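You operate a simulated robot arm through the tools that you are given. There is no shell and no other tool.

The job below is to be done with a simulated two-armed robot. You get a single attempt, and the scene is never put back.

## Task
Wind the wall clock 2 turns, set the time and start its pendulum.
Fine: hands within two minutes of the time display on the radio bench; shut the clock door again.
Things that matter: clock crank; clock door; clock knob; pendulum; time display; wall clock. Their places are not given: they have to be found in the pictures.

It is judged by the outcome, as a careful person would: the job done as asked, and still so three seconds after it is handed in. It fails if anything else is knocked over, pushed out of place, dropped, spilled or broken.

## Robot
Two 7-joint arms with fingered hands on one trunk that stands fixed in place. Base frame: the origin is at the foot of the trunk, x ahead of it, y to its left, z up. Units: cm, degrees, N and s.
The left shoulder is at [1.9, 16.3, 119.2], the right one opposite. Each reaches about 121.5 cm from its shoulder. Payload 4 kg a hand.
The TCP of each hand is the grasp point between the finger pads, 3.6 cm short of the fingertips. In the tool frame z runs along the fingers and y along their closing line. The gripper opens to 12.4 cm; its body begins 4.2 cm behind the TCP. The gripper is a hand of 4 fingers: y runs from the thumb to the fingers, the wrist lies at [-1.5, -9.9, -18.9] in the tool frame.
Orientation is that of the tool frame in the base frame, as a unit quaternion [x, y, z, w]. With the fingers straight down and the wrist toward the robot, the tool's x, y and z point along [0, 1, 0], [1, 0, 0] and [0, 0, -1] of the base frame.

## Interface
- The arms move only by the tool jog_arm. It takes "left_steps", "right_steps" or both (then of equal length, played together; a hand with none holds still); each is a list of rows, each an object of numbers (a shift or turn left out is 0): "x", "y", "z": the shift along the tool's x, y, z in mm; "wx", "wy", "wz": the turn, a rotation vector about the tool's x, y, z in degrees. In form: [{"x": .., "y": .., "z": .., "wx": .., "wy": .., "wz": ..}, ...]. A call has 1 to 20 rows; each row shifts and turns the commanded pose from where the row before left it, along the tool's axes as they then stand. Each row takes 0.2 s and may step no farther than 5 cm and 8.6 degrees from the row before; otherwise, the whole call is refused. Where a pose cannot be reached the arm comes as near as it can. A force on the tool above 40 N (or 10 N above the force at the start of the call, whichever is more), or a blocked arm, ends the call early, and 0.2 s more pass. In this call time passes only in rows, and 0.2 s behind the last. The reply holds the time, the measured pose of the TCP, the force on the tool along the base axes, the opening and the grip force, in the units named above and with some noise, with the torque about the TCP (base axes, N m) and any sound that the robot's microphone picked up.
- Cameras (640 x 400 px; columns grow to the right, rows downward): "scene" is now at [8.27, 5.9, 146.81]; the picture's right is [0.64, -0.77, -0.03], its down [-0.09, -0.04, -0.99] and it looks along [0.77, 0.64, -0.10] (base axes); focal length 265 px, centre (320, 200). "left" rides on the left gripper at [-7.5, -8.6, -12.3] in its tool frame; the picture's right is [-0.70, -0.34, 0.63], its down [0.64, -0.68, 0.35] and it looks along [0.32, 0.65, 0.69] (tool axes); focal length 275 px, centre (320, 200). "right" rides on the right gripper at [7.5, -8.6, -12.3] in its tool frame; the picture's right is [-0.70, 0.34, -0.63], its down [-0.65, -0.68, 0.35] and it looks along [-0.32, 0.65, 0.69] (tool axes); focal length 275 px, centre (320, 200).
- camera(camera): a new picture of that camera. No time passes.
- slide_trunk(by): moves the trunk up (or, below 0, down) by that many cm; the arms and the scene camera ride with it, the base frame stays. It gives what a move gives, with no picture.
- finger_targets(index, middle, ring, thumb_bend, thumb_turn, hand): sets how far each is bent, from 0 (flat) to 1 (curled in); at 0.3 the hand is open as for a grip, at 0.7 the pads meet at the TCP. One left out holds its place. A second passes; each finger stops where it meets its share of the squeeze, and holds until it gets a number again. It is the only way to open and close the hand. It gives what a move gives, with no picture; readings hold the bend of each and the force on the fingers (four entries, about 0 where the hand has none), thumb and palm. thumb_turn goes from beside the hand (0) to across from the fingers (1), as for a grip.
- turn_head(pan, tilt): turns the head with the scene camera to pan (to the left, within 86 degrees either way) and tilt (down, from -29 to 69), counted from straight ahead of the robot (the tilt from the chest, where the trunk bows). It gives what a move gives.
- point_at(camera, pixels): for up to 12 pixels [column, row] of the newest picture of that camera ("zoom" is the newest enlarged one), the place [x, y, z] in the base frame of the surface seen there, good to about 0.2 cm. No time passes.
- enlarge(camera, box): a new picture of the part [left, top, right, bottom] of that camera's present view, enlarged. No time passes.
- sign_off(): hands the job in; it is judged then, once.

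Unless the task says otherwise, let go and move clear before handing in.

The tools are called after ">>>" as a command line: name --argument value ..., lists and objects as JSON in quotes. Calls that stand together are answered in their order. jog_arm: Moves the arms, as the interface text tells. Its arguments: {"type":"object","properties":{"left_steps":{"type":"array","items":{"type":"object","properties":{"x":{"type":"number"},"y":{"type":"number"},"z":{"type":"number"},"wx":{"type":"number"},"wy":{"type":"number"},"wz":{"type":"number"}}}},"right_steps":{"type":"array","items":{"type":"object","properties":{"x":{"type":"number"},"y":{"type":"number"},"z":{"type":"number"},"wx":{"type":"number"},"wy":{"type":"number"},"wz":{"type":"number"}}}}},"required":[]} The other tools are called the same way: slide_trunk (by) moves the trunk up or down; finger_targets (index, middle, ring, thumb_bend, thumb_turn, hand) moves the fingers one by one; turn_head (pan, tilt) turns the head that bears the scene camera; camera (camera) takes a picture; point_at (camera, pixels) gives the place of the surface under pixels of a picture; enlarge (camera, box) takes an enlarged picture of a part of a camera's view; sign_off () hands the job in.

At the start:

```text
clock: 0.0
left_tcp_pos: [38.75, 50.0, 153.22]
left_ee_rot: [0.707, 0.707, 0.0, 0.0]
left_force: [-0.2, -0.8, 0.1]
left_wrist_torque: [-0.01, -0.01, 0.01]
left_width: 12.38
left_grip_force: 0.0
left_shape: jaw
left_bend: [0.3, 0.3, 0.3, 0.3, 0.98]
left_finger forces: [0.0, 0.0, 0.0, 0.0, 0.0, 0.0]
right_tcp_pos: [62.22, 11.67, 154.66]
right_ee_rot: [0.706, 0.708, 0.001, 0.0]
right_force: [0.0, 0.2, 0.4]
right_wrist_torque: [0.0, 0.03, -0.02]
right_width: 12.37
right_grip_force: 0.1
right_shape: jaw
right_bend: [0.3, 0.3, 0.3, 0.3, 0.98]
right_finger forces: [0.1, 0.0, 0.0, 0.1, 0.1, 0.0]
trunk travel left (down, up): [-35.0, 12.8]
head pan, tilt (commanded): [39.5, 3.8]
```

scene: 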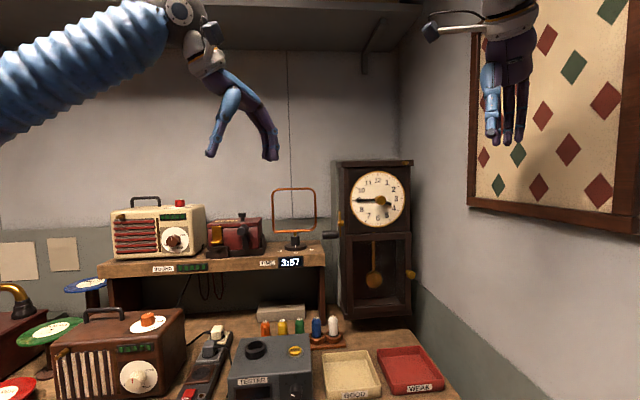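
right: 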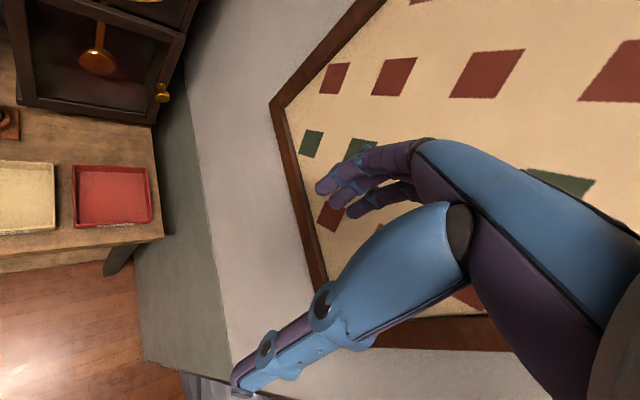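
left: 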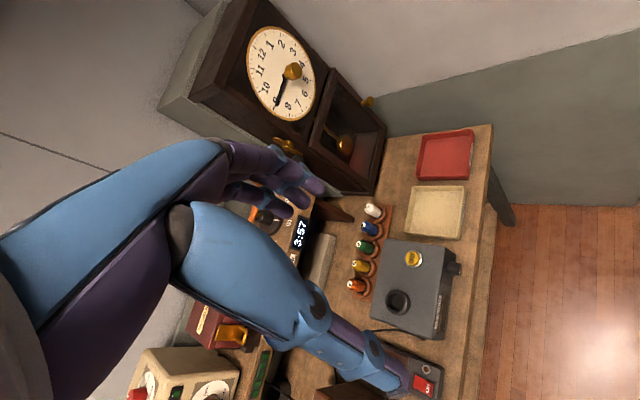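

The scene picture shows the wall clock at about (375, 235), a display reading 3:57 at (290, 262), and a crank on the left side around (340, 235). I'll look at enlarged views of the clock and the display.

>>> enlarge --camera "scene" --box '[310, 150, 430, 330]'

>>> enlarge --camera "left" --box '[180, 0, 420, 220]'

>>> enlarge --camera "scene" --box '[240, 240, 340, 290]'

```text
2.22 times, centred on (370, 240) of scene
```

zoom: 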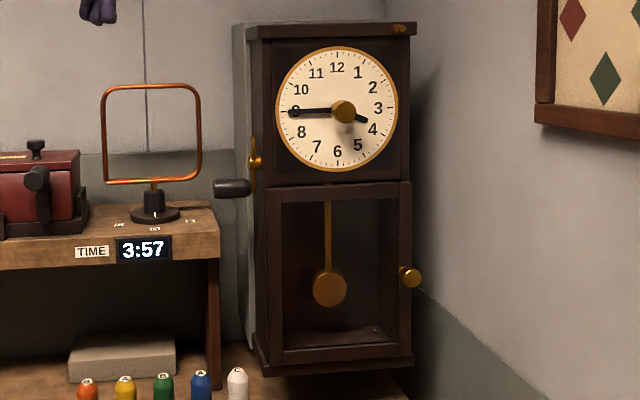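

```text
1.82 times, centred on (300, 110) of left
```

zoom: 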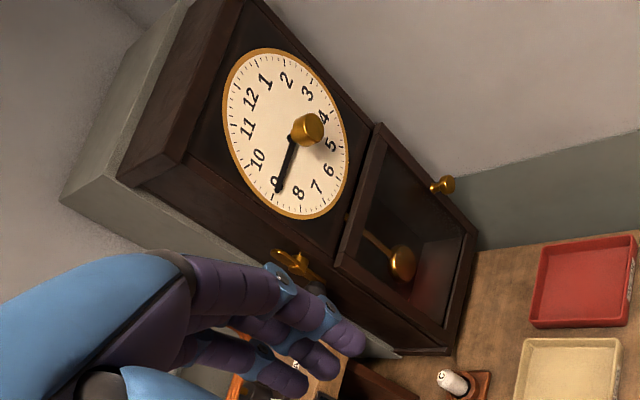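

```text
6.40 times, centred on (290, 265) of scene
```

zoom: 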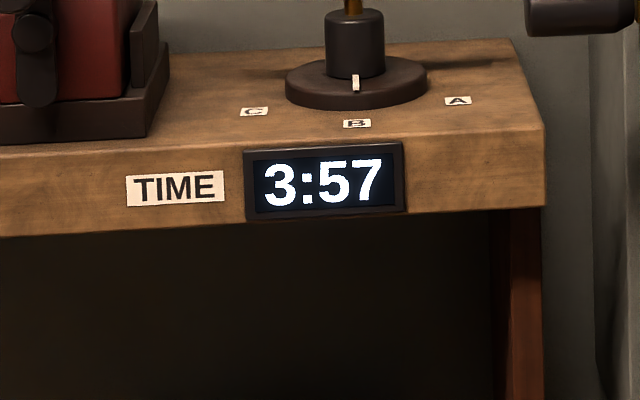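

The display reads 3:57 and the clock hands read about 3:45. I'll now measure where the clock parts are.

>>> enlarge --camera "scene" --box '[310, 150, 430, 330]'

>>> point_at --camera "zoom" --pixels '[[343, 111], [337, 65], [290, 111], [385, 111], [337, 160], [257, 162], [232, 188], [410, 277], [330, 288], [328, 230], [408, 200], [270, 200]]'

>>> point_at --camera "scene" --pixels '[[337, 162], [413, 162], [340, 315], [411, 316], [335, 235], [327, 235], [345, 233], [332, 170], [290, 262], [326, 250], [295, 190], [314, 200]]'

```text
2.22 times, centred on (370, 240) of scene
```

zoom: 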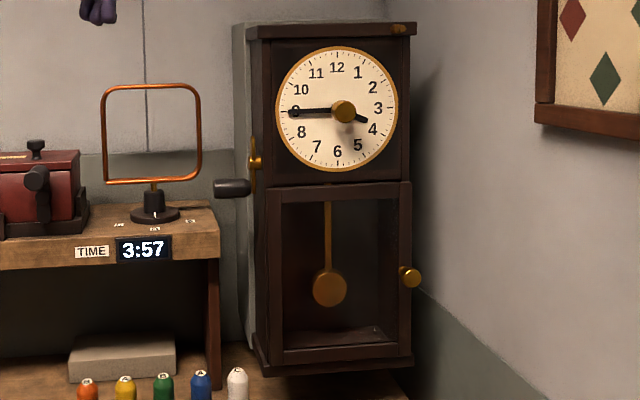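

```text
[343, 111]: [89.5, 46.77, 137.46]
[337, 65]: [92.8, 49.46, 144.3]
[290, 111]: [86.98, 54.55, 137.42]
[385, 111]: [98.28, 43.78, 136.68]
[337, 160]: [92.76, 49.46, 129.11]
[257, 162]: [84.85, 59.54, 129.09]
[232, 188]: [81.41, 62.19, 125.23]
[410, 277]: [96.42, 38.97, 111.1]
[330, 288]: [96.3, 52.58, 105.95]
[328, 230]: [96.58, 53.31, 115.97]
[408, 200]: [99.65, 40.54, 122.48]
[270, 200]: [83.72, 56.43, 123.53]
```

```text
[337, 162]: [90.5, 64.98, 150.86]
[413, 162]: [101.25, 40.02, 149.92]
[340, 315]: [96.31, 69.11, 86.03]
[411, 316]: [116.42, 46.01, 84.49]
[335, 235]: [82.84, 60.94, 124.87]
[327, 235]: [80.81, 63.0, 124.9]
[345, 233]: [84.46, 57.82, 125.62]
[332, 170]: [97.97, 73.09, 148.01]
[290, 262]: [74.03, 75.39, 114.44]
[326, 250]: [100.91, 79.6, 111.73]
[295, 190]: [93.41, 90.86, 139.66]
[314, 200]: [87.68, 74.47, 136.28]
```

The clock face is turned toward the robot, with its normal about (-0.69, -0.72, 0) and its centre near (92.8, 49.5, 136.7). I'll zoom in on the crank, the centre knob, the door and the door knob.

>>> enlarge --camera "scene" --box '[315, 205, 363, 250]'

>>> enlarge --camera "scene" --box '[340, 160, 412, 230]'

>>> enlarge --camera "scene" --box '[335, 225, 425, 325]'

>>> enlarge --camera "left" --box '[240, 90, 390, 200]'

>>> enlarge --camera "right" --box '[0, 0, 200, 140]'

```text
8.89 times, centred on (339, 228) of scene
```

zoom: 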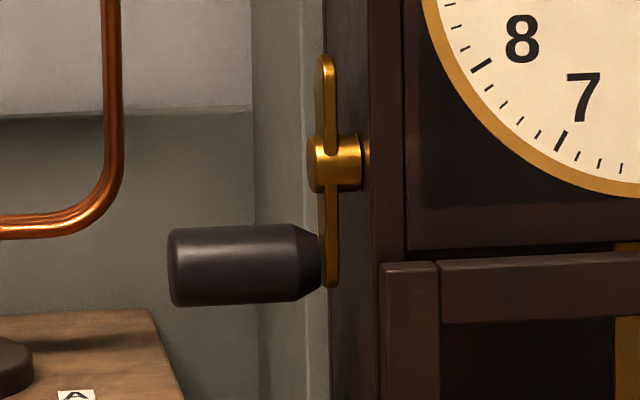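

```text
5.71 times, centred on (376, 195) of scene
```

zoom: 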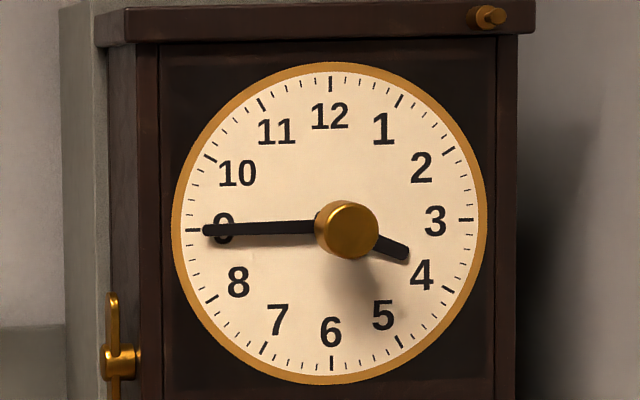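

```text
4.00 times, centred on (380, 275) of scene
```

zoom: 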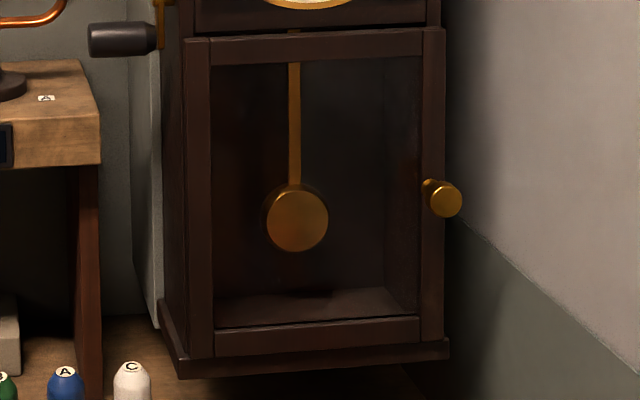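

```text
3.64 times, centred on (315, 145) of left
```

zoom: 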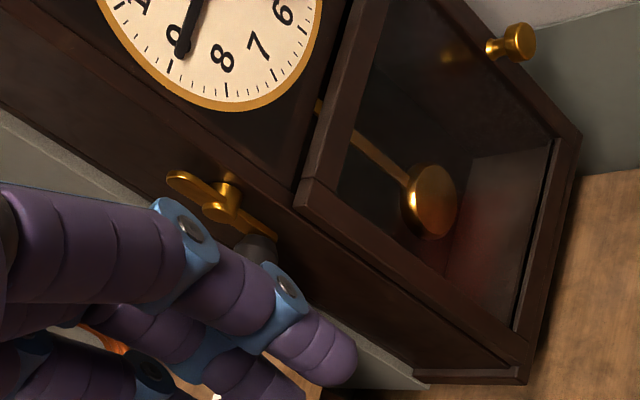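

```text
2.86 times, centred on (100, 70) of right
```

zoom: 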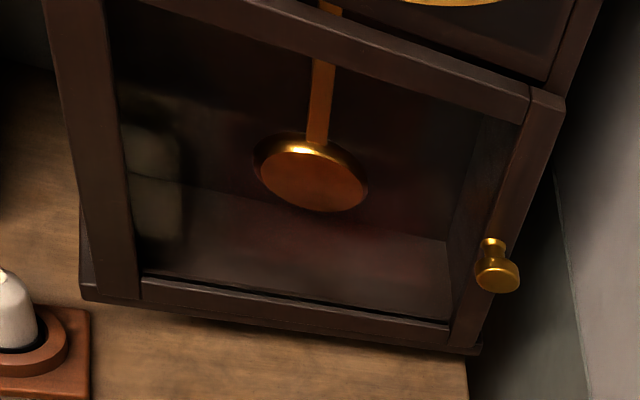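

There is a small brass piece at the top right of the clock crown near (405, 163), so I'll zoom in on that and take more measurements.

>>> enlarge --camera "scene" --box '[385, 150, 425, 175]'

>>> point_at --camera "zoom" --pixels '[[320, 200], [350, 220], [280, 220], [330, 160], [450, 200]]'

>>> enlarge --camera "scene" --box '[315, 205, 363, 250]'

>>> point_at --camera "zoom" --pixels '[[325, 75], [325, 90], [335, 165], [315, 165], [332, 210], [330, 280], [310, 262], [240, 265], [180, 265], [240, 235], [240, 295], [350, 165]]'

>>> enlarge --camera "scene" --box '[340, 160, 412, 230]'

>>> point_at --camera "zoom" --pixels '[[346, 230], [346, 212], [346, 250], [325, 230], [370, 230], [320, 245], [330, 75], [330, 370], [180, 220], [480, 218], [230, 229], [395, 248]]'

>>> enlarge --camera "scene" --box '[335, 225, 425, 325]'

>>> point_at --camera "zoom" --pixels '[[447, 199], [428, 195], [447, 185], [447, 213], [435, 100], [435, 280], [197, 100], [197, 300], [300, 220], [294, 120], [340, 260], [300, 345]]'

```text
16.00 times, centred on (405, 162) of scene
```

zoom: 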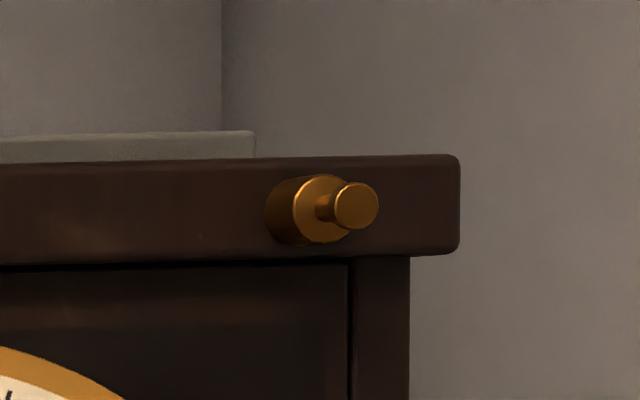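

```text
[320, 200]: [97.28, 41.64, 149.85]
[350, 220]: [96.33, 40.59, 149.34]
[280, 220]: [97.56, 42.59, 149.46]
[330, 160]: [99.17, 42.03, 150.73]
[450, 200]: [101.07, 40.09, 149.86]
```

```text
8.89 times, centred on (339, 228) of scene
```

zoom: 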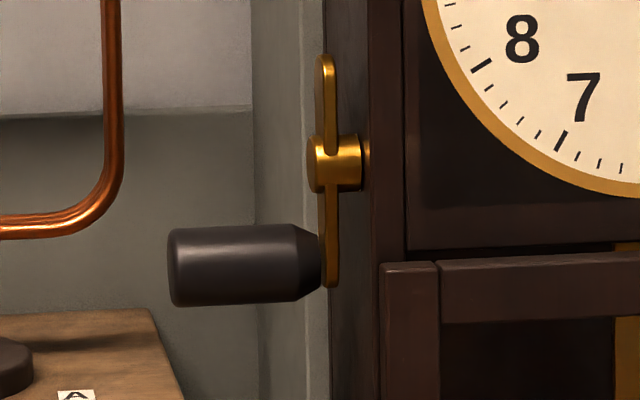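

```text
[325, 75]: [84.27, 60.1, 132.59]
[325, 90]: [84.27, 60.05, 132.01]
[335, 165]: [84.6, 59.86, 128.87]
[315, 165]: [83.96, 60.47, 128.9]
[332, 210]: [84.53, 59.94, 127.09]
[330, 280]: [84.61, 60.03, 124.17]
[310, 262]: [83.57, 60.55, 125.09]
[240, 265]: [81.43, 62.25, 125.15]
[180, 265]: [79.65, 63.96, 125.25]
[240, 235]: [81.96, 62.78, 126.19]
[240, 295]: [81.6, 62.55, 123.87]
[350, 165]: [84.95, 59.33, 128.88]
```

```text
5.71 times, centred on (376, 195) of scene
```

zoom: 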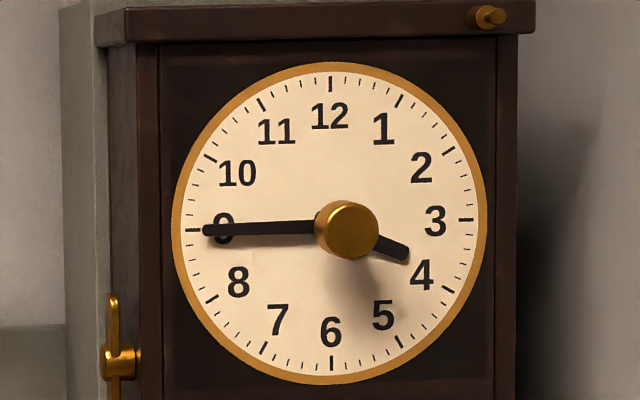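

```text
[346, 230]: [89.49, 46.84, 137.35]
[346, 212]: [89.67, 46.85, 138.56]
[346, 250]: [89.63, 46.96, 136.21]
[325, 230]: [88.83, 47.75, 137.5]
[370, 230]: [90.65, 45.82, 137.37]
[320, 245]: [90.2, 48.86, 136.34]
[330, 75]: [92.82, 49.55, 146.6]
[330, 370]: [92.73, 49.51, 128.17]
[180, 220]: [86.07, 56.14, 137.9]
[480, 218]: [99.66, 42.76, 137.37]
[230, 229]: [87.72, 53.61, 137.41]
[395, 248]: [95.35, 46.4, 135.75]
```

```text
4.00 times, centred on (380, 275) of scene
```

zoom: 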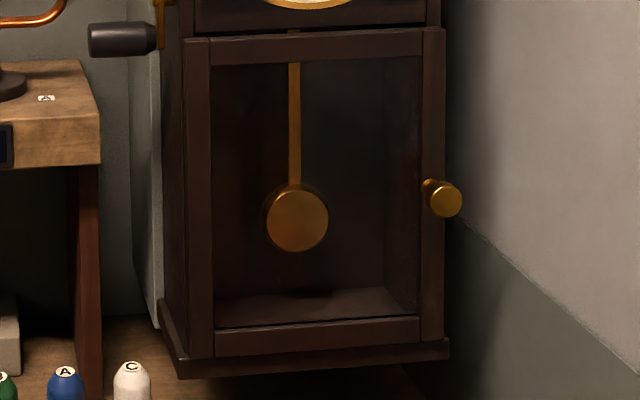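

```text
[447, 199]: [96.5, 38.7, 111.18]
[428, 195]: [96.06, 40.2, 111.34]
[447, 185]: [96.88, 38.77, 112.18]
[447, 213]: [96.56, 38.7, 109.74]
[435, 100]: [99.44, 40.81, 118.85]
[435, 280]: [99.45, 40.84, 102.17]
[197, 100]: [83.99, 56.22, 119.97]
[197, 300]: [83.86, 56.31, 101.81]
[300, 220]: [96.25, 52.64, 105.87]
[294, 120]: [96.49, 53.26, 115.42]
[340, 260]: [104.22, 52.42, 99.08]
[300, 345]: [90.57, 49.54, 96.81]
```

The crank hub is near (85.4, 60.7, 128.9), and its handle hangs about 3.7 cm below along the clock's left-side axis. The centre knob sticks out about 4.2 cm, and the door knob is at the right. I'll bring the left hand forward and turn its fingers toward the clock.

>>> jog_arm --left_steps '[{"y": 45}, {"y": 45}, {"y": 45}, {"y": 45}, {"wx": -8.18}, {"wx": -8.18}, {"wx": -8.18}, {"wx": -8.18}, {"wx": -8.18}, {"wx": -8.18}, {"wx": -8.18}, {"wx": -8.18}, {"wx": -8.18}, {"wx": -8.18}, {"wx": -8.2}, {"wy": 8.5}, {"wy": 8.5}, {"wy": 8.5}, {"wy": 8.5}, {"wy": 8.5}]'

>>> camera --camera "scene"

>>> camera --camera "left"

```text
clock: 4.2
left_tcp_pos: [56.77, 49.92, 153.29]
left_ee_rot: [0.283, 0.648, 0.648, 0.282]
left_force: [0.4, -0.2, 0.1]
left_wrist_torque: [-0.02, -0.01, 0.0]
left_width: 12.39
left_grip_force: 0.1
left_shape: jaw
left_bend: [0.3, 0.3, 0.3, 0.3, 0.98]
left_finger forces: [0.0, 0.1, 0.0, 0.1, 0.0, 0.0]
right_tcp_pos: [62.33, 11.53, 154.43]
right_ee_rot: [0.707, 0.707, 0.0, -0.002]
right_force: [-0.5, 0.0, -0.4]
right_wrist_torque: [0.02, 0.02, 0.0]
right_width: 12.37
right_grip_force: 0.0
right_shape: jaw
right_bend: [0.3, 0.3, 0.3, 0.3, 0.98]
right_finger forces: [0.0, 0.0, 0.1, 0.1, 0.0, 0.0]
trunk travel left (down, up): [-35.0, 12.8]
head pan, tilt (commanded): [39.5, 3.8]
```

```text
taken
```

scene: 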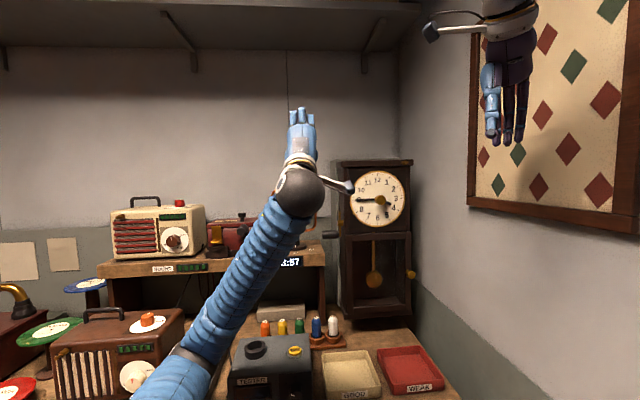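

```text
taken
```

left: 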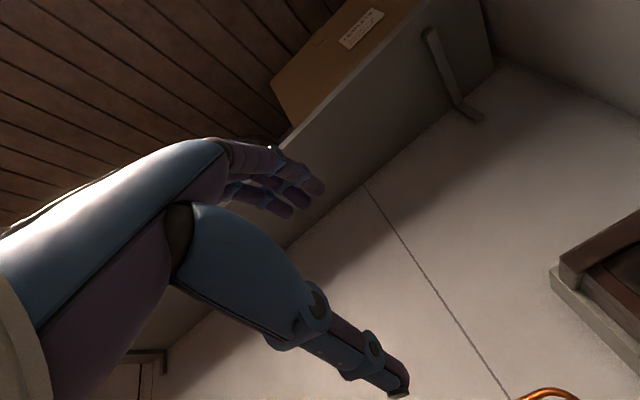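

The left hand now points its fingers toward the clock with the thumb below. Before I lower it, I'll check the heights of nearby objects: the tester at (270, 340), the bench corner and the loop antenna.

>>> point_at --camera "scene" --pixels '[[255, 345], [300, 352], [120, 320], [325, 262], [322, 245], [293, 246], [333, 322], [350, 370], [410, 360], [100, 265], [210, 225], [322, 290]]'

```text
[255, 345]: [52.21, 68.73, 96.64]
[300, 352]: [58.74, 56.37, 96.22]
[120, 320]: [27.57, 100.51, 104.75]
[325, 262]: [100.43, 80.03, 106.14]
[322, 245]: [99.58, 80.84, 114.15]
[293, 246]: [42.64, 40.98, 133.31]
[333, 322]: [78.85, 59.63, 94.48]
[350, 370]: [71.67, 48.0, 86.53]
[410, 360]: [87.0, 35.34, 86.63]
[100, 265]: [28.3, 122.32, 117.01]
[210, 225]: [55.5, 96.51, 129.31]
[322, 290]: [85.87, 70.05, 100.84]
```

The bench end is close under the crank, so I'll measure its right end and top more carefully before descending.

>>> enlarge --camera "scene" --box '[295, 225, 345, 275]'

>>> point_at --camera "zoom" --pixels '[[230, 210], [370, 200], [330, 160], [380, 170], [385, 260], [350, 260], [300, 180], [200, 260]]'

```text
8.00 times, centred on (320, 250) of scene
```

zoom: 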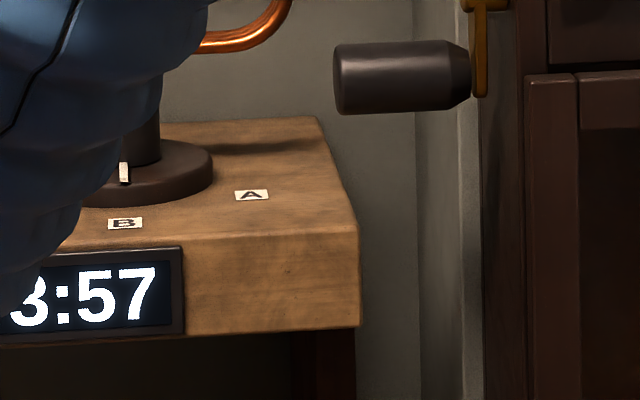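

```text
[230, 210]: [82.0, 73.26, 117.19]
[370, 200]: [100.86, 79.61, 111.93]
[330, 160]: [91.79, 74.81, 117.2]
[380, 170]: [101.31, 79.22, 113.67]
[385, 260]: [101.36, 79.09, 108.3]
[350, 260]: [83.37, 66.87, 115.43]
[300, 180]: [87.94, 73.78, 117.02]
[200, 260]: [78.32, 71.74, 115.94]
```

The bench top is at z = 117.2 with its corner about 8 cm below and behind the crank, and the loop is at least 7 cm farther back. I'll descend to a staging point in front of the crank handle.

>>> jog_arm --left_steps '[{"wy": 2.5}, {"x": -11.8, "y": -40.2, "z": 18.8}, {"x": -11.8, "y": -40.2, "z": 18.8}, {"x": -11.8, "y": -40.2, "z": 18.8}, {"x": -11.8, "y": -40.2, "z": 18.8}, {"x": -11.8, "y": -40.2, "z": 18.8}, {"x": -11.8, "y": -40.2, "z": 18.8}, {"x": -11.8, "y": -40.2, "z": 18.8}]'

>>> camera --camera "left"

>>> camera --camera "scene"

>>> camera --camera "right"

```text
clock: 6.0
left_tcp_pos: [71.94, 53.24, 125.25]
left_ee_rot: [0.271, 0.653, 0.654, 0.27]
left_force: [0.6, -0.8, 0.1]
left_wrist_torque: [0.02, 0.01, -0.01]
left_width: 12.38
left_grip_force: 0.0
left_shape: jaw
left_bend: [0.3, 0.3, 0.3, 0.3, 0.98]
left_finger forces: [0.1, 0.1, 0.0, 0.0, 0.0, 0.0]
right_tcp_pos: [62.21, 11.52, 154.55]
right_ee_rot: [0.707, 0.707, 0.0, -0.001]
right_force: [-0.3, 0.9, 0.3]
right_wrist_torque: [0.01, -0.01, 0.02]
right_width: 12.36
right_grip_force: 0.0
right_shape: jaw
right_bend: [0.3, 0.3, 0.3, 0.3, 0.98]
right_finger forces: [0.0, 0.0, 0.0, 0.1, 0.0, 0.0]
trunk travel left (down, up): [-35.0, 12.8]
head pan, tilt (commanded): [39.5, 3.8]
```

```text
taken
```

left: 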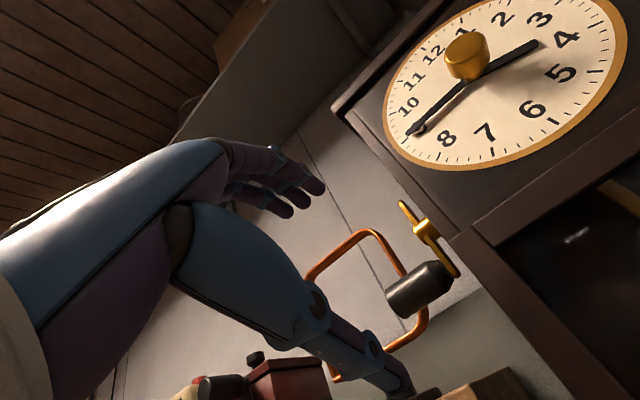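

```text
taken
```

scene: 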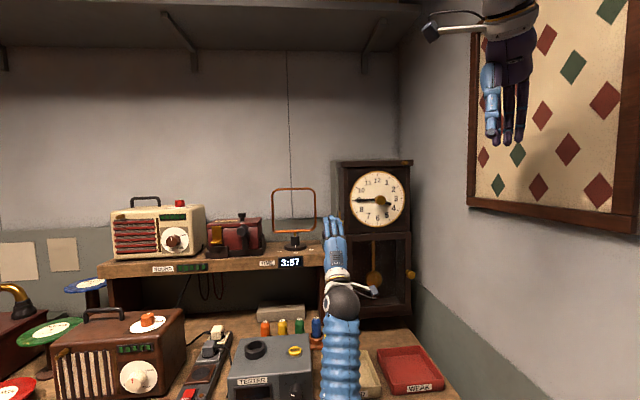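

```text
taken
```

right: 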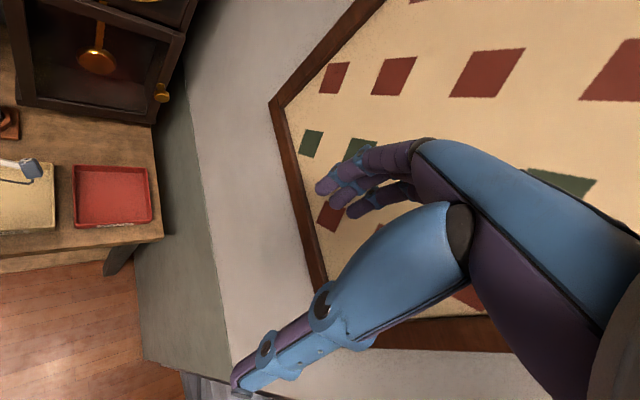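

The left camera gives a clear view of the crank handle at (418, 290) and the hub at (430, 232). I'll use it to refine the crank geometry and look for any direction mark.

>>> enlarge --camera "left" --box '[370, 180, 490, 340]'

>>> point_at --camera "left" --pixels '[[390, 300], [418, 290], [440, 275], [425, 235], [432, 230], [405, 207], [455, 270], [405, 290], [430, 303], [420, 270], [440, 265], [395, 309]]'

```text
2.50 times, centred on (430, 260) of left
```

zoom: 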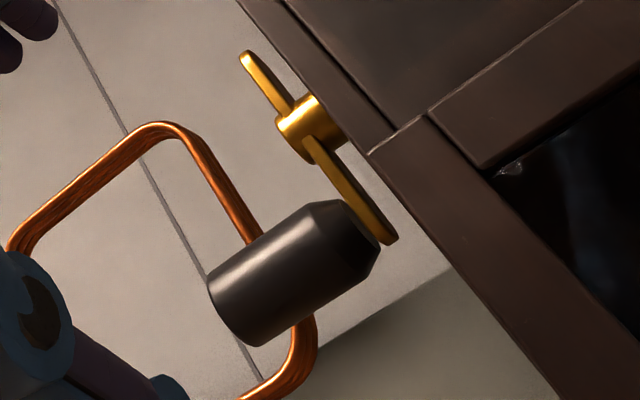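

```text
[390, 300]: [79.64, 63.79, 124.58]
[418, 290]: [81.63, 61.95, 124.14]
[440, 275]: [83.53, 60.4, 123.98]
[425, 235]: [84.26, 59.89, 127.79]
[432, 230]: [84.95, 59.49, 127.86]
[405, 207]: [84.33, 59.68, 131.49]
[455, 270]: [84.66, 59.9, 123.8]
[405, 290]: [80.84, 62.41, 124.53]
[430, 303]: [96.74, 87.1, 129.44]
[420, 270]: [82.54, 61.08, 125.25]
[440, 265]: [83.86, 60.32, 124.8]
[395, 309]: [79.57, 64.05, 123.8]
```

The handle axis is near z = 124.9 and about 2.5 cm behind the face plane, with a diameter of about 3.1 cm. I'll measure where the fingertips and thumb sit relative to the TCP.

>>> enlarge --camera "left" --box '[180, 120, 420, 400]'

>>> point_at --camera "left" --pixels '[[318, 188], [286, 210], [305, 203], [275, 158], [240, 160], [390, 370], [405, 390], [372, 345], [318, 303], [240, 230], [210, 150], [300, 175]]'

```text
1.43 times, centred on (300, 260) of left
```

zoom: 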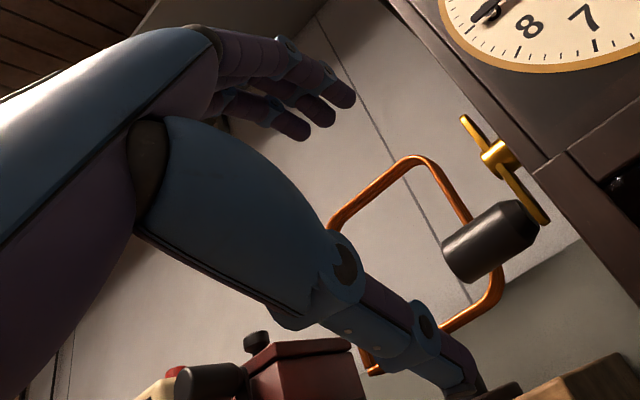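

```text
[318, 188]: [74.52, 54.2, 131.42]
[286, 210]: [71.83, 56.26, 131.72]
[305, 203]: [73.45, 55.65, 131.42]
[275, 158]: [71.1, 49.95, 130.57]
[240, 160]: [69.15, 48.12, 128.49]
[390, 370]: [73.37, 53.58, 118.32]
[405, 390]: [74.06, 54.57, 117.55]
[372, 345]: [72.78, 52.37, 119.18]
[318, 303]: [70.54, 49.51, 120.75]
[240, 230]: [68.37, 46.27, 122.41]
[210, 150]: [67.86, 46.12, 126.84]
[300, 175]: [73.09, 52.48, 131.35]
```

The fingers span tool x from about -1.9 to +2.5 cm and fit the handle length if the hand stays near the current lateral line. I'll partly close the hand, then move in close and look again.

>>> finger_targets --hand "left" --index 0.46 --middle 0.46 --ring 0.46 --thumb_bend 0.46

>>> jog_arm --left_steps '[{"x": -1, "y": -1, "z": 30}, {"x": -1, "y": -1, "z": 30}, {"x": -1, "y": -1, "z": 20}]'

>>> camera --camera "left"

>>> enlarge --camera "scene" --box '[300, 190, 400, 290]'

```text
clock: 7.0
left_tcp_pos: [71.9, 53.26, 125.36]
left_ee_rot: [0.271, 0.653, 0.653, 0.271]
left_force: [-0.3, -0.3, 0.6]
left_wrist_torque: [-0.02, -0.01, -0.02]
left_width: 7.49
left_grip_force: 0.1
left_shape: fingers
left_bend: [0.46, 0.46, 0.46, 0.46, 0.98]
left_finger forces: [0.0, 0.0, 0.1, 0.0, 0.0, 0.0]
right_tcp_pos: [62.1, 11.65, 154.73]
right_ee_rot: [0.708, 0.707, 0.0, -0.001]
right_force: [-0.8, -0.7, 0.6]
right_wrist_torque: [-0.01, -0.02, -0.02]
right_width: 12.38
right_grip_force: 0.0
right_shape: jaw
right_bend: [0.3, 0.3, 0.3, 0.3, 0.98]
right_finger forces: [0.1, 0.1, 0.0, 0.0, 0.1, 0.2]
trunk travel left (down, up): [-35.0, 12.8]
head pan, tilt (commanded): [39.5, 3.8]
```

```text
clock: 7.8
left_tcp_pos: [77.73, 58.83, 124.94]
left_ee_rot: [0.272, 0.653, 0.653, 0.272]
left_force: [0.7, 0.8, 0.9]
left_wrist_torque: [-0.02, 0.01, 0.0]
left_width: 7.46
left_grip_force: 0.1
left_shape: fingers
left_bend: [0.46, 0.46, 0.46, 0.46, 0.98]
left_finger forces: [0.0, 0.0, 0.0, 0.0, 0.0, 0.0]
right_tcp_pos: [62.09, 11.73, 154.72]
right_ee_rot: [0.707, 0.708, 0.0, -0.001]
right_force: [0.5, 0.1, 0.0]
right_wrist_torque: [0.05, 0.05, 0.0]
right_width: 12.36
right_grip_force: 0.1
right_shape: jaw
right_bend: [0.3, 0.3, 0.3, 0.3, 0.98]
right_finger forces: [0.0, 0.0, 0.1, 0.0, 0.1, 0.0]
trunk travel left (down, up): [-35.0, 12.8]
head pan, tilt (commanded): [39.5, 3.8]
```

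```text
taken
```

left: 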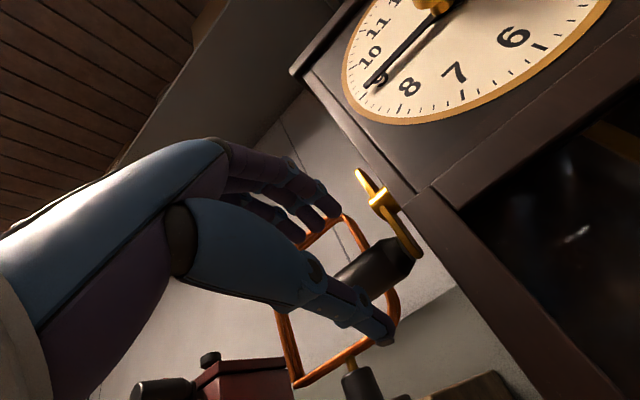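

```text
4.00 times, centred on (350, 240) of scene
```

zoom: 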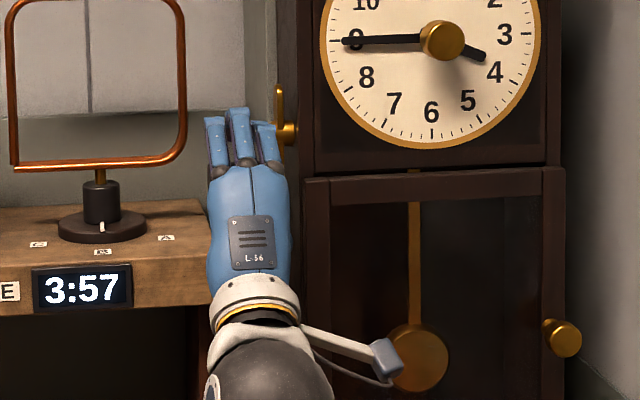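

The handle at (375, 265) sits between the fingers above and the thumb below, and nothing is in contact. I'll move in the last 6.5 cm.

>>> jog_arm --left_steps '[{"z": 25}, {"z": 25}, {"z": 15}]'

>>> camera --camera "left"

>>> enlarge --camera "scene" --box '[300, 190, 400, 290]'

```text
clock: 8.6
left_tcp_pos: [82.46, 63.38, 124.7]
left_ee_rot: [0.271, 0.654, 0.653, 0.269]
left_force: [0.6, 0.1, -0.9]
left_wrist_torque: [-0.02, -0.01, 0.0]
left_width: 7.5
left_grip_force: 0.0
left_shape: fingers
left_bend: [0.46, 0.46, 0.46, 0.46, 0.98]
left_finger forces: [0.1, 0.0, 0.0, 0.0, 0.1, 0.1]
right_tcp_pos: [62.12, 11.66, 154.58]
right_ee_rot: [0.707, 0.707, 0.002, 0.0]
right_force: [0.1, 0.5, 0.4]
right_wrist_torque: [0.0, 0.02, 0.02]
right_width: 12.36
right_grip_force: 0.1
right_shape: jaw
right_bend: [0.3, 0.3, 0.3, 0.3, 0.98]
right_finger forces: [0.0, 0.1, 0.1, 0.0, 0.1, 0.1]
trunk travel left (down, up): [-35.0, 12.8]
head pan, tilt (commanded): [39.5, 3.8]
```

```text
taken
```

left: 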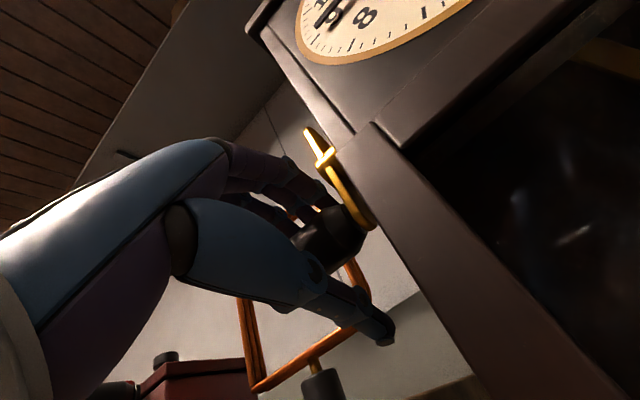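

```text
4.00 times, centred on (350, 240) of scene
```

zoom: 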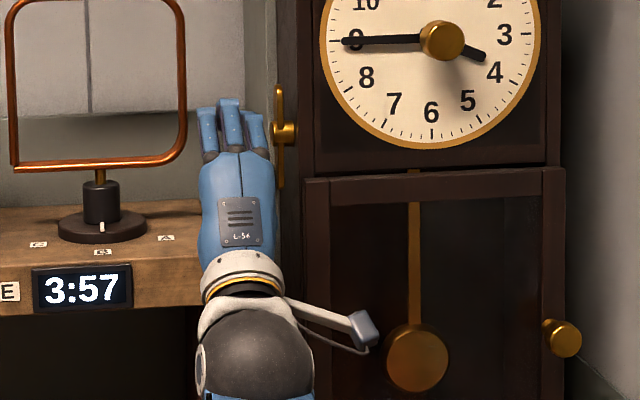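

The handle is now inside the hand with no contact force. I'll close the fingers gently around it.

>>> finger_targets --hand "left" --index 0.62 --middle 0.62 --ring 0.62 --thumb_bend 0.62

>>> camera --camera "left"

```text
clock: 9.6
left_tcp_pos: [82.44, 63.46, 124.57]
left_ee_rot: [0.271, 0.655, 0.652, 0.269]
left_force: [-1.4, 0.7, -17.3]
left_wrist_torque: [0.1, 0.08, 0.0]
left_width: 3.84
left_grip_force: 8.1
left_shape: fingers
left_bend: [0.62, 0.62, 0.62, 0.58, 0.98]
left_finger forces: [0.0, 0.1, 0.1, 0.0, 17.0, 0.0]
right_tcp_pos: [62.22, 11.86, 154.54]
right_ee_rot: [0.707, 0.707, 0.001, 0.0]
right_force: [0.7, 0.0, 0.1]
right_wrist_torque: [-0.02, 0.03, 0.01]
right_width: 12.39
right_grip_force: 0.1
right_shape: jaw
right_bend: [0.3, 0.3, 0.3, 0.3, 0.98]
right_finger forces: [0.1, 0.1, 0.0, 0.0, 0.1, 0.1]
trunk travel left (down, up): [-35.0, 12.8]
head pan, tilt (commanded): [39.5, 3.8]
```

```text
taken
```

left: 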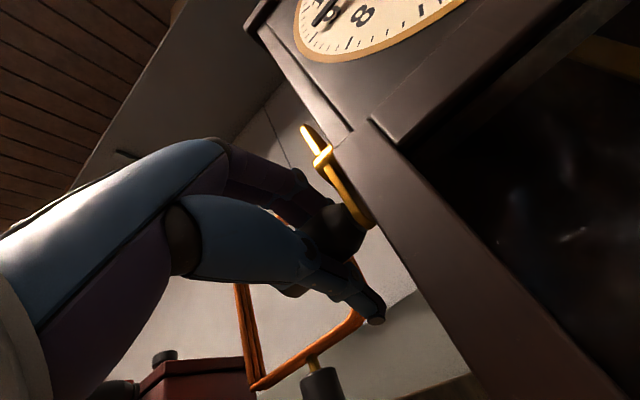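

Only the thumb is pressing on the handle (17 N); the fingers haven't quite reached it. I'll ease the thumb and close the fingers further for an even grip.

>>> finger_targets --hand "left" --index 0.68 --middle 0.68 --ring 0.68 --thumb_bend 0.56

```text
clock: 10.6
left_tcp_pos: [82.43, 63.52, 124.75]
left_ee_rot: [0.271, 0.653, 0.653, 0.271]
left_force: [-1.4, -0.5, -4.4]
left_wrist_torque: [0.02, 0.0, -0.02]
left_width: 2.98
left_grip_force: 2.4
left_shape: fingers
left_bend: [0.68, 0.68, 0.68, 0.55, 0.97]
left_finger forces: [0.1, 0.1, 0.1, 0.0, 4.8, 0.0]
right_tcp_pos: [62.24, 11.63, 154.66]
right_ee_rot: [0.707, 0.707, 0.001, -0.001]
right_force: [0.0, 1.1, 0.5]
right_wrist_torque: [-0.03, 0.06, 0.0]
right_width: 12.38
right_grip_force: 0.0
right_shape: jaw
right_bend: [0.3, 0.3, 0.3, 0.3, 0.98]
right_finger forces: [0.1, 0.0, 0.1, 0.0, 0.1, 0.0]
trunk travel left (down, up): [-35.0, 12.8]
head pan, tilt (commanded): [39.5, 3.8]
```

The fingers are still free at 0.68, so I'll close them further and check the picture.

>>> finger_targets --hand "left" --index 0.78 --middle 0.78 --ring 0.78

>>> enlarge --camera "left" --box '[220, 100, 420, 340]'

```text
clock: 11.6
left_tcp_pos: [82.61, 63.58, 124.57]
left_ee_rot: [0.27, 0.655, 0.653, 0.269]
left_force: [25.0, 24.1, 8.5]
left_wrist_torque: [0.05, 0.19, -0.29]
left_width: 1.91
left_grip_force: 21.7
left_shape: fingers
left_bend: [0.76, 0.76, 0.75, 0.55, 0.97]
left_finger forces: [16.6, 9.4, 13.2, 0.0, 3.5, 0.0]
right_tcp_pos: [62.47, 11.81, 154.44]
right_ee_rot: [0.708, 0.707, -0.001, -0.001]
right_force: [0.3, 0.1, 0.4]
right_wrist_torque: [-0.02, 0.0, -0.03]
right_width: 12.38
right_grip_force: 0.0
right_shape: jaw
right_bend: [0.3, 0.3, 0.3, 0.3, 0.98]
right_finger forces: [0.0, 0.0, 0.1, 0.0, 0.0, 0.1]
trunk travel left (down, up): [-35.0, 12.8]
head pan, tilt (commanded): [39.5, 3.8]
```

```text
1.67 times, centred on (320, 220) of left
```

zoom: 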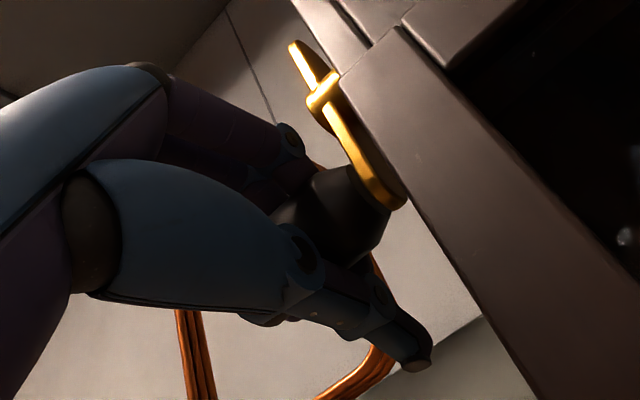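

The fingers have hooked behind the handle and are pulling it toward the robot with about 35 N, and the crank did not give, so that way seems ratcheted. I'll relax the hook slightly and try the other direction, bottom going back and up (clockwise seen from the left side).

>>> finger_targets --hand "left" --index 0.74 --middle 0.74 --ring 0.74

>>> jog_arm --left_steps '[{"z": 4, "y": 0}, {"z": 4, "y": 0.5}, {"z": 4, "y": 1}]'

>>> enlarge --camera "left" --box '[220, 100, 420, 340]'

```text
clock: 12.6
left_tcp_pos: [82.34, 63.56, 124.59]
left_ee_rot: [0.27, 0.654, 0.653, 0.269]
left_force: [4.6, 7.3, -4.2]
left_wrist_torque: [0.02, 0.0, -0.08]
left_width: 1.99
left_grip_force: 6.2
left_shape: fingers
left_bend: [0.74, 0.74, 0.73, 0.55, 0.97]
left_finger forces: [2.6, 0.4, 4.9, 0.0, 5.5, 0.0]
right_tcp_pos: [62.18, 11.67, 154.65]
right_ee_rot: [0.707, 0.707, 0.0, 0.0]
right_force: [-0.7, -0.3, 0.7]
right_wrist_torque: [-0.01, 0.0, 0.01]
right_width: 12.37
right_grip_force: 0.0
right_shape: jaw
right_bend: [0.3, 0.3, 0.3, 0.3, 0.98]
right_finger forces: [0.1, 0.0, 0.1, 0.0, 0.1, 0.1]
trunk travel left (down, up): [-35.0, 12.8]
head pan, tilt (commanded): [39.5, 3.8]
```

```text
clock: 13.4
left_tcp_pos: [83.32, 64.26, 124.8]
left_ee_rot: [0.271, 0.654, 0.653, 0.271]
left_force: [-0.6, 1.3, -8.2]
left_wrist_torque: [0.13, 0.02, -0.02]
left_width: 2.07
left_grip_force: 5.1
left_shape: fingers
left_bend: [0.74, 0.74, 0.74, 0.54, 0.98]
left_finger forces: [0.0, 0.0, 1.2, 0.0, 8.7, 0.0]
right_tcp_pos: [62.2, 11.8, 154.62]
right_ee_rot: [0.706, 0.708, 0.0, 0.0]
right_force: [0.8, -0.3, -0.9]
right_wrist_torque: [-0.03, -0.04, -0.02]
right_width: 12.35
right_grip_force: 0.2
right_shape: jaw
right_bend: [0.3, 0.3, 0.3, 0.3, 0.98]
right_finger forces: [0.0, 0.0, 0.1, 0.0, 0.0, 0.0]
trunk travel left (down, up): [-35.0, 12.8]
head pan, tilt (commanded): [39.5, 3.8]
```

```text
1.67 times, centred on (320, 220) of left
```

zoom: 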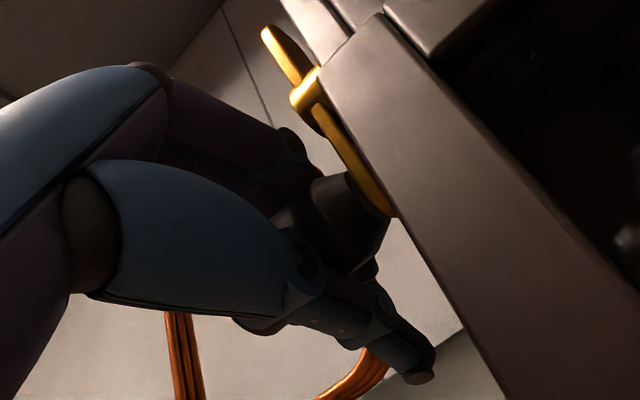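

The crank turned easily this way (force near zero, and the counterweight end moved), so clockwise from the side is the winding direction. I'll continue along the circle for about a quarter turn and check the forces.

>>> jog_arm --left_steps '[{"z": 10.1, "y": 5.4}, {"z": 7.9, "y": 8.2}, {"z": 5.0, "y": 10.3}, {"z": 1.6, "y": 11.3}]'

>>> enlarge --camera "left" --box '[220, 100, 420, 340]'

>>> enlarge --camera "scene" --box '[300, 190, 400, 290]'

```text
clock: 14.4
left_tcp_pos: [85.05, 66.23, 128.25]
left_ee_rot: [0.271, 0.653, 0.653, 0.271]
left_force: [15.9, 14.0, -2.5]
left_wrist_torque: [0.0, 0.03, -0.24]
left_width: 2.18
left_grip_force: 10.6
left_shape: fingers
left_bend: [0.73, 0.74, 0.72, 0.55, 0.97]
left_finger forces: [5.0, 1.8, 9.7, 0.1, 5.0, 0.1]
right_tcp_pos: [62.47, 11.77, 154.53]
right_ee_rot: [0.707, 0.707, -0.001, -0.001]
right_force: [-0.4, -0.3, -0.5]
right_wrist_torque: [0.03, -0.01, -0.01]
right_width: 12.36
right_grip_force: 0.1
right_shape: jaw
right_bend: [0.3, 0.3, 0.3, 0.3, 0.98]
right_finger forces: [0.1, 0.1, 0.1, 0.0, 0.1, 0.1]
trunk travel left (down, up): [-35.0, 12.8]
head pan, tilt (commanded): [39.5, 3.8]
```

```text
1.67 times, centred on (320, 220) of left
```

zoom: 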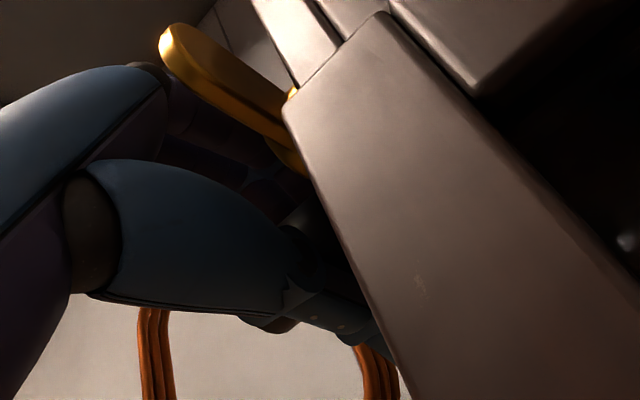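

```text
4.00 times, centred on (350, 240) of scene
```

zoom: 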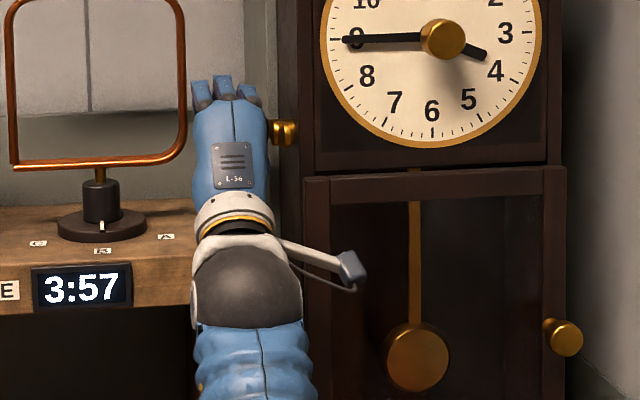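

The crank arm now points back (a quarter turn done), with a moderate hook force of about 21 N. I'll continue over the top with a small inward correction.

>>> jog_arm --left_steps '[{"z": 0.5, "y": 11.2}, {"z": -4.4, "y": 10.1}, {"z": -8.2, "y": 7.9}, {"z": -10.3, "y": 5.0}, {"z": -11.3, "y": 1.6}]'

>>> enlarge --camera "left" --box '[220, 100, 420, 340]'

>>> enlarge --camera "scene" --box '[300, 190, 400, 290]'

```text
clock: 15.6
left_tcp_pos: [82.54, 63.59, 131.99]
left_ee_rot: [0.271, 0.653, 0.653, 0.271]
left_force: [1.2, -0.2, 0.7]
left_wrist_torque: [-0.07, 0.0, 0.0]
left_width: 1.57
left_grip_force: 0.1
left_shape: fingers
left_bend: [0.74, 0.74, 0.74, 0.56, 0.97]
left_finger forces: [1.5, 0.0, 0.0, 0.0, 0.0, 0.0]
right_tcp_pos: [62.15, 11.65, 154.55]
right_ee_rot: [0.707, 0.707, 0.001, -0.001]
right_force: [-0.4, 0.3, 0.2]
right_wrist_torque: [-0.04, -0.01, -0.05]
right_width: 12.37
right_grip_force: 0.1
right_shape: jaw
right_bend: [0.3, 0.3, 0.3, 0.3, 0.98]
right_finger forces: [0.0, 0.0, 0.0, 0.1, 0.0, 0.1]
trunk travel left (down, up): [-35.0, 12.8]
head pan, tilt (commanded): [39.5, 3.8]
```

```text
1.67 times, centred on (320, 220) of left
```

zoom: 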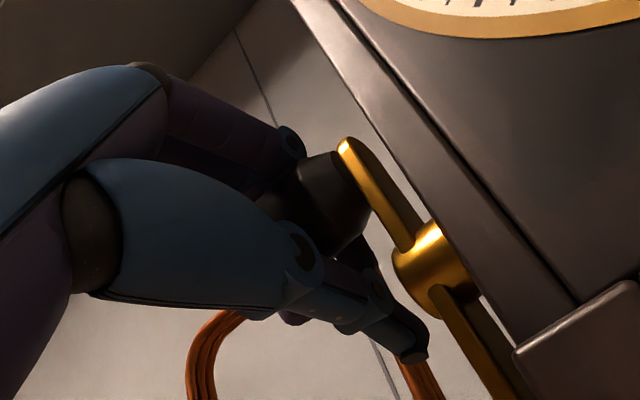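

```text
4.00 times, centred on (350, 240) of scene
```

zoom: 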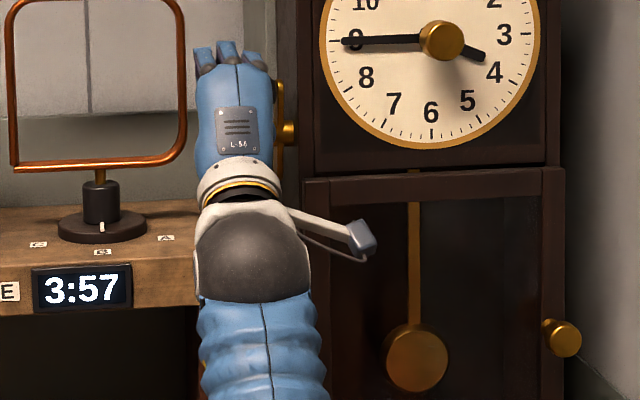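

The handle is now at the top (half turn) with almost no force. I'll go on down the front side to complete the first turn.

>>> jog_arm --left_steps '[{"z": -11.2, "y": -2.0}, {"z": -10.1, "y": -5.4}, {"z": -7.9, "y": -8.2}, {"z": -5.0, "y": -10.3}, {"z": -1.6, "y": -11.3}]'

>>> enlarge --camera "left" --box '[220, 100, 420, 340]'

>>> enlarge --camera "scene" --box '[300, 190, 400, 290]'

```text
clock: 16.8
left_tcp_pos: [80.04, 61.23, 128.38]
left_ee_rot: [0.27, 0.654, 0.654, 0.27]
left_force: [-0.7, 1.0, 0.7]
left_wrist_torque: [-0.01, 0.01, -0.01]
left_width: 1.62
left_grip_force: 1.0
left_shape: fingers
left_bend: [0.74, 0.74, 0.74, 0.56, 0.98]
left_finger forces: [1.3, 0.0, 0.1, 0.0, 0.6, 0.0]
right_tcp_pos: [62.11, 11.64, 154.5]
right_ee_rot: [0.707, 0.707, 0.001, 0.0]
right_force: [-0.3, 0.4, -0.1]
right_wrist_torque: [0.0, -0.01, 0.05]
right_width: 12.38
right_grip_force: 0.2
right_shape: jaw
right_bend: [0.3, 0.3, 0.3, 0.3, 0.98]
right_finger forces: [0.0, 0.0, 0.0, 0.0, 0.0, 0.0]
trunk travel left (down, up): [-35.0, 12.8]
head pan, tilt (commanded): [39.5, 3.8]
```

```text
1.67 times, centred on (320, 220) of left
```

zoom: 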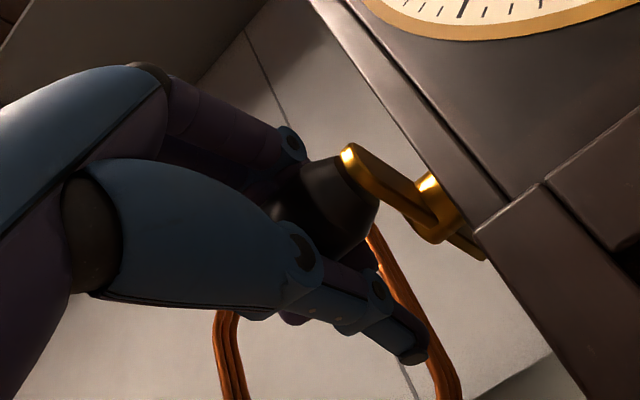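

```text
4.00 times, centred on (350, 240) of scene
```

zoom: 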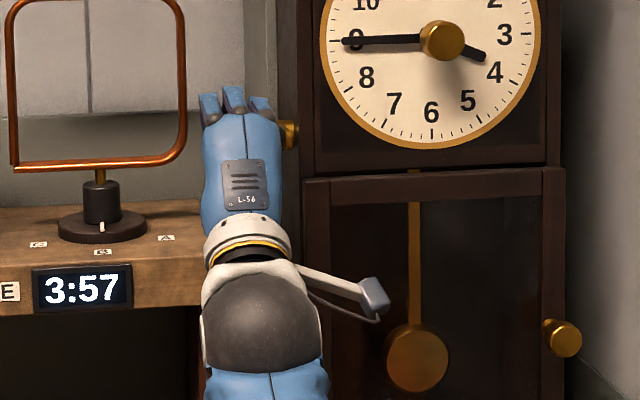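

Three quarters are done with negligible force. I'll continue through the bottom to finish turn one.

>>> jog_arm --left_steps '[{"z": 2.0, "y": -11.2}, {"z": 5.4, "y": -10.1}, {"z": 8.2, "y": -7.9}, {"z": 10.3, "y": -5.0}, {"z": 11.3, "y": -1.6}]'

>>> enlarge --camera "left" --box '[220, 100, 420, 340]'

```text
clock: 18.0
left_tcp_pos: [82.84, 63.78, 124.9]
left_ee_rot: [0.27, 0.654, 0.653, 0.27]
left_force: [-0.4, -0.5, 2.1]
left_wrist_torque: [-0.07, 0.02, 0.01]
left_width: 1.51
left_grip_force: 1.1
left_shape: fingers
left_bend: [0.74, 0.74, 0.74, 0.56, 0.98]
left_finger forces: [1.5, 0.0, 0.1, 0.1, 0.1, 0.0]
right_tcp_pos: [62.2, 11.65, 154.65]
right_ee_rot: [0.707, 0.707, 0.001, -0.001]
right_force: [-0.5, -0.4, -0.5]
right_wrist_torque: [-0.02, 0.03, 0.0]
right_width: 12.39
right_grip_force: 0.0
right_shape: jaw
right_bend: [0.3, 0.3, 0.3, 0.3, 0.98]
right_finger forces: [0.0, 0.1, 0.1, 0.0, 0.1, 0.0]
trunk travel left (down, up): [-35.0, 12.8]
head pan, tilt (commanded): [39.5, 3.8]
```

```text
1.67 times, centred on (320, 220) of left
```

zoom: 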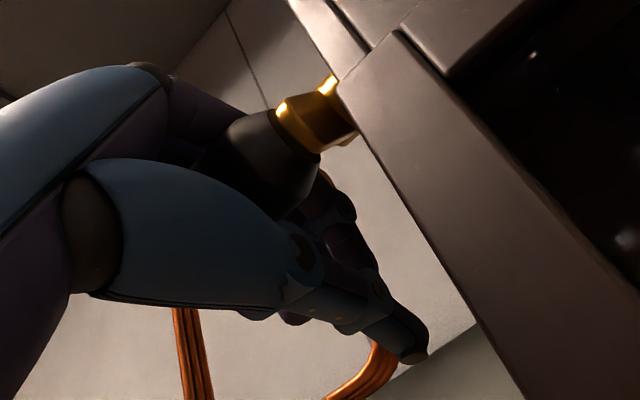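

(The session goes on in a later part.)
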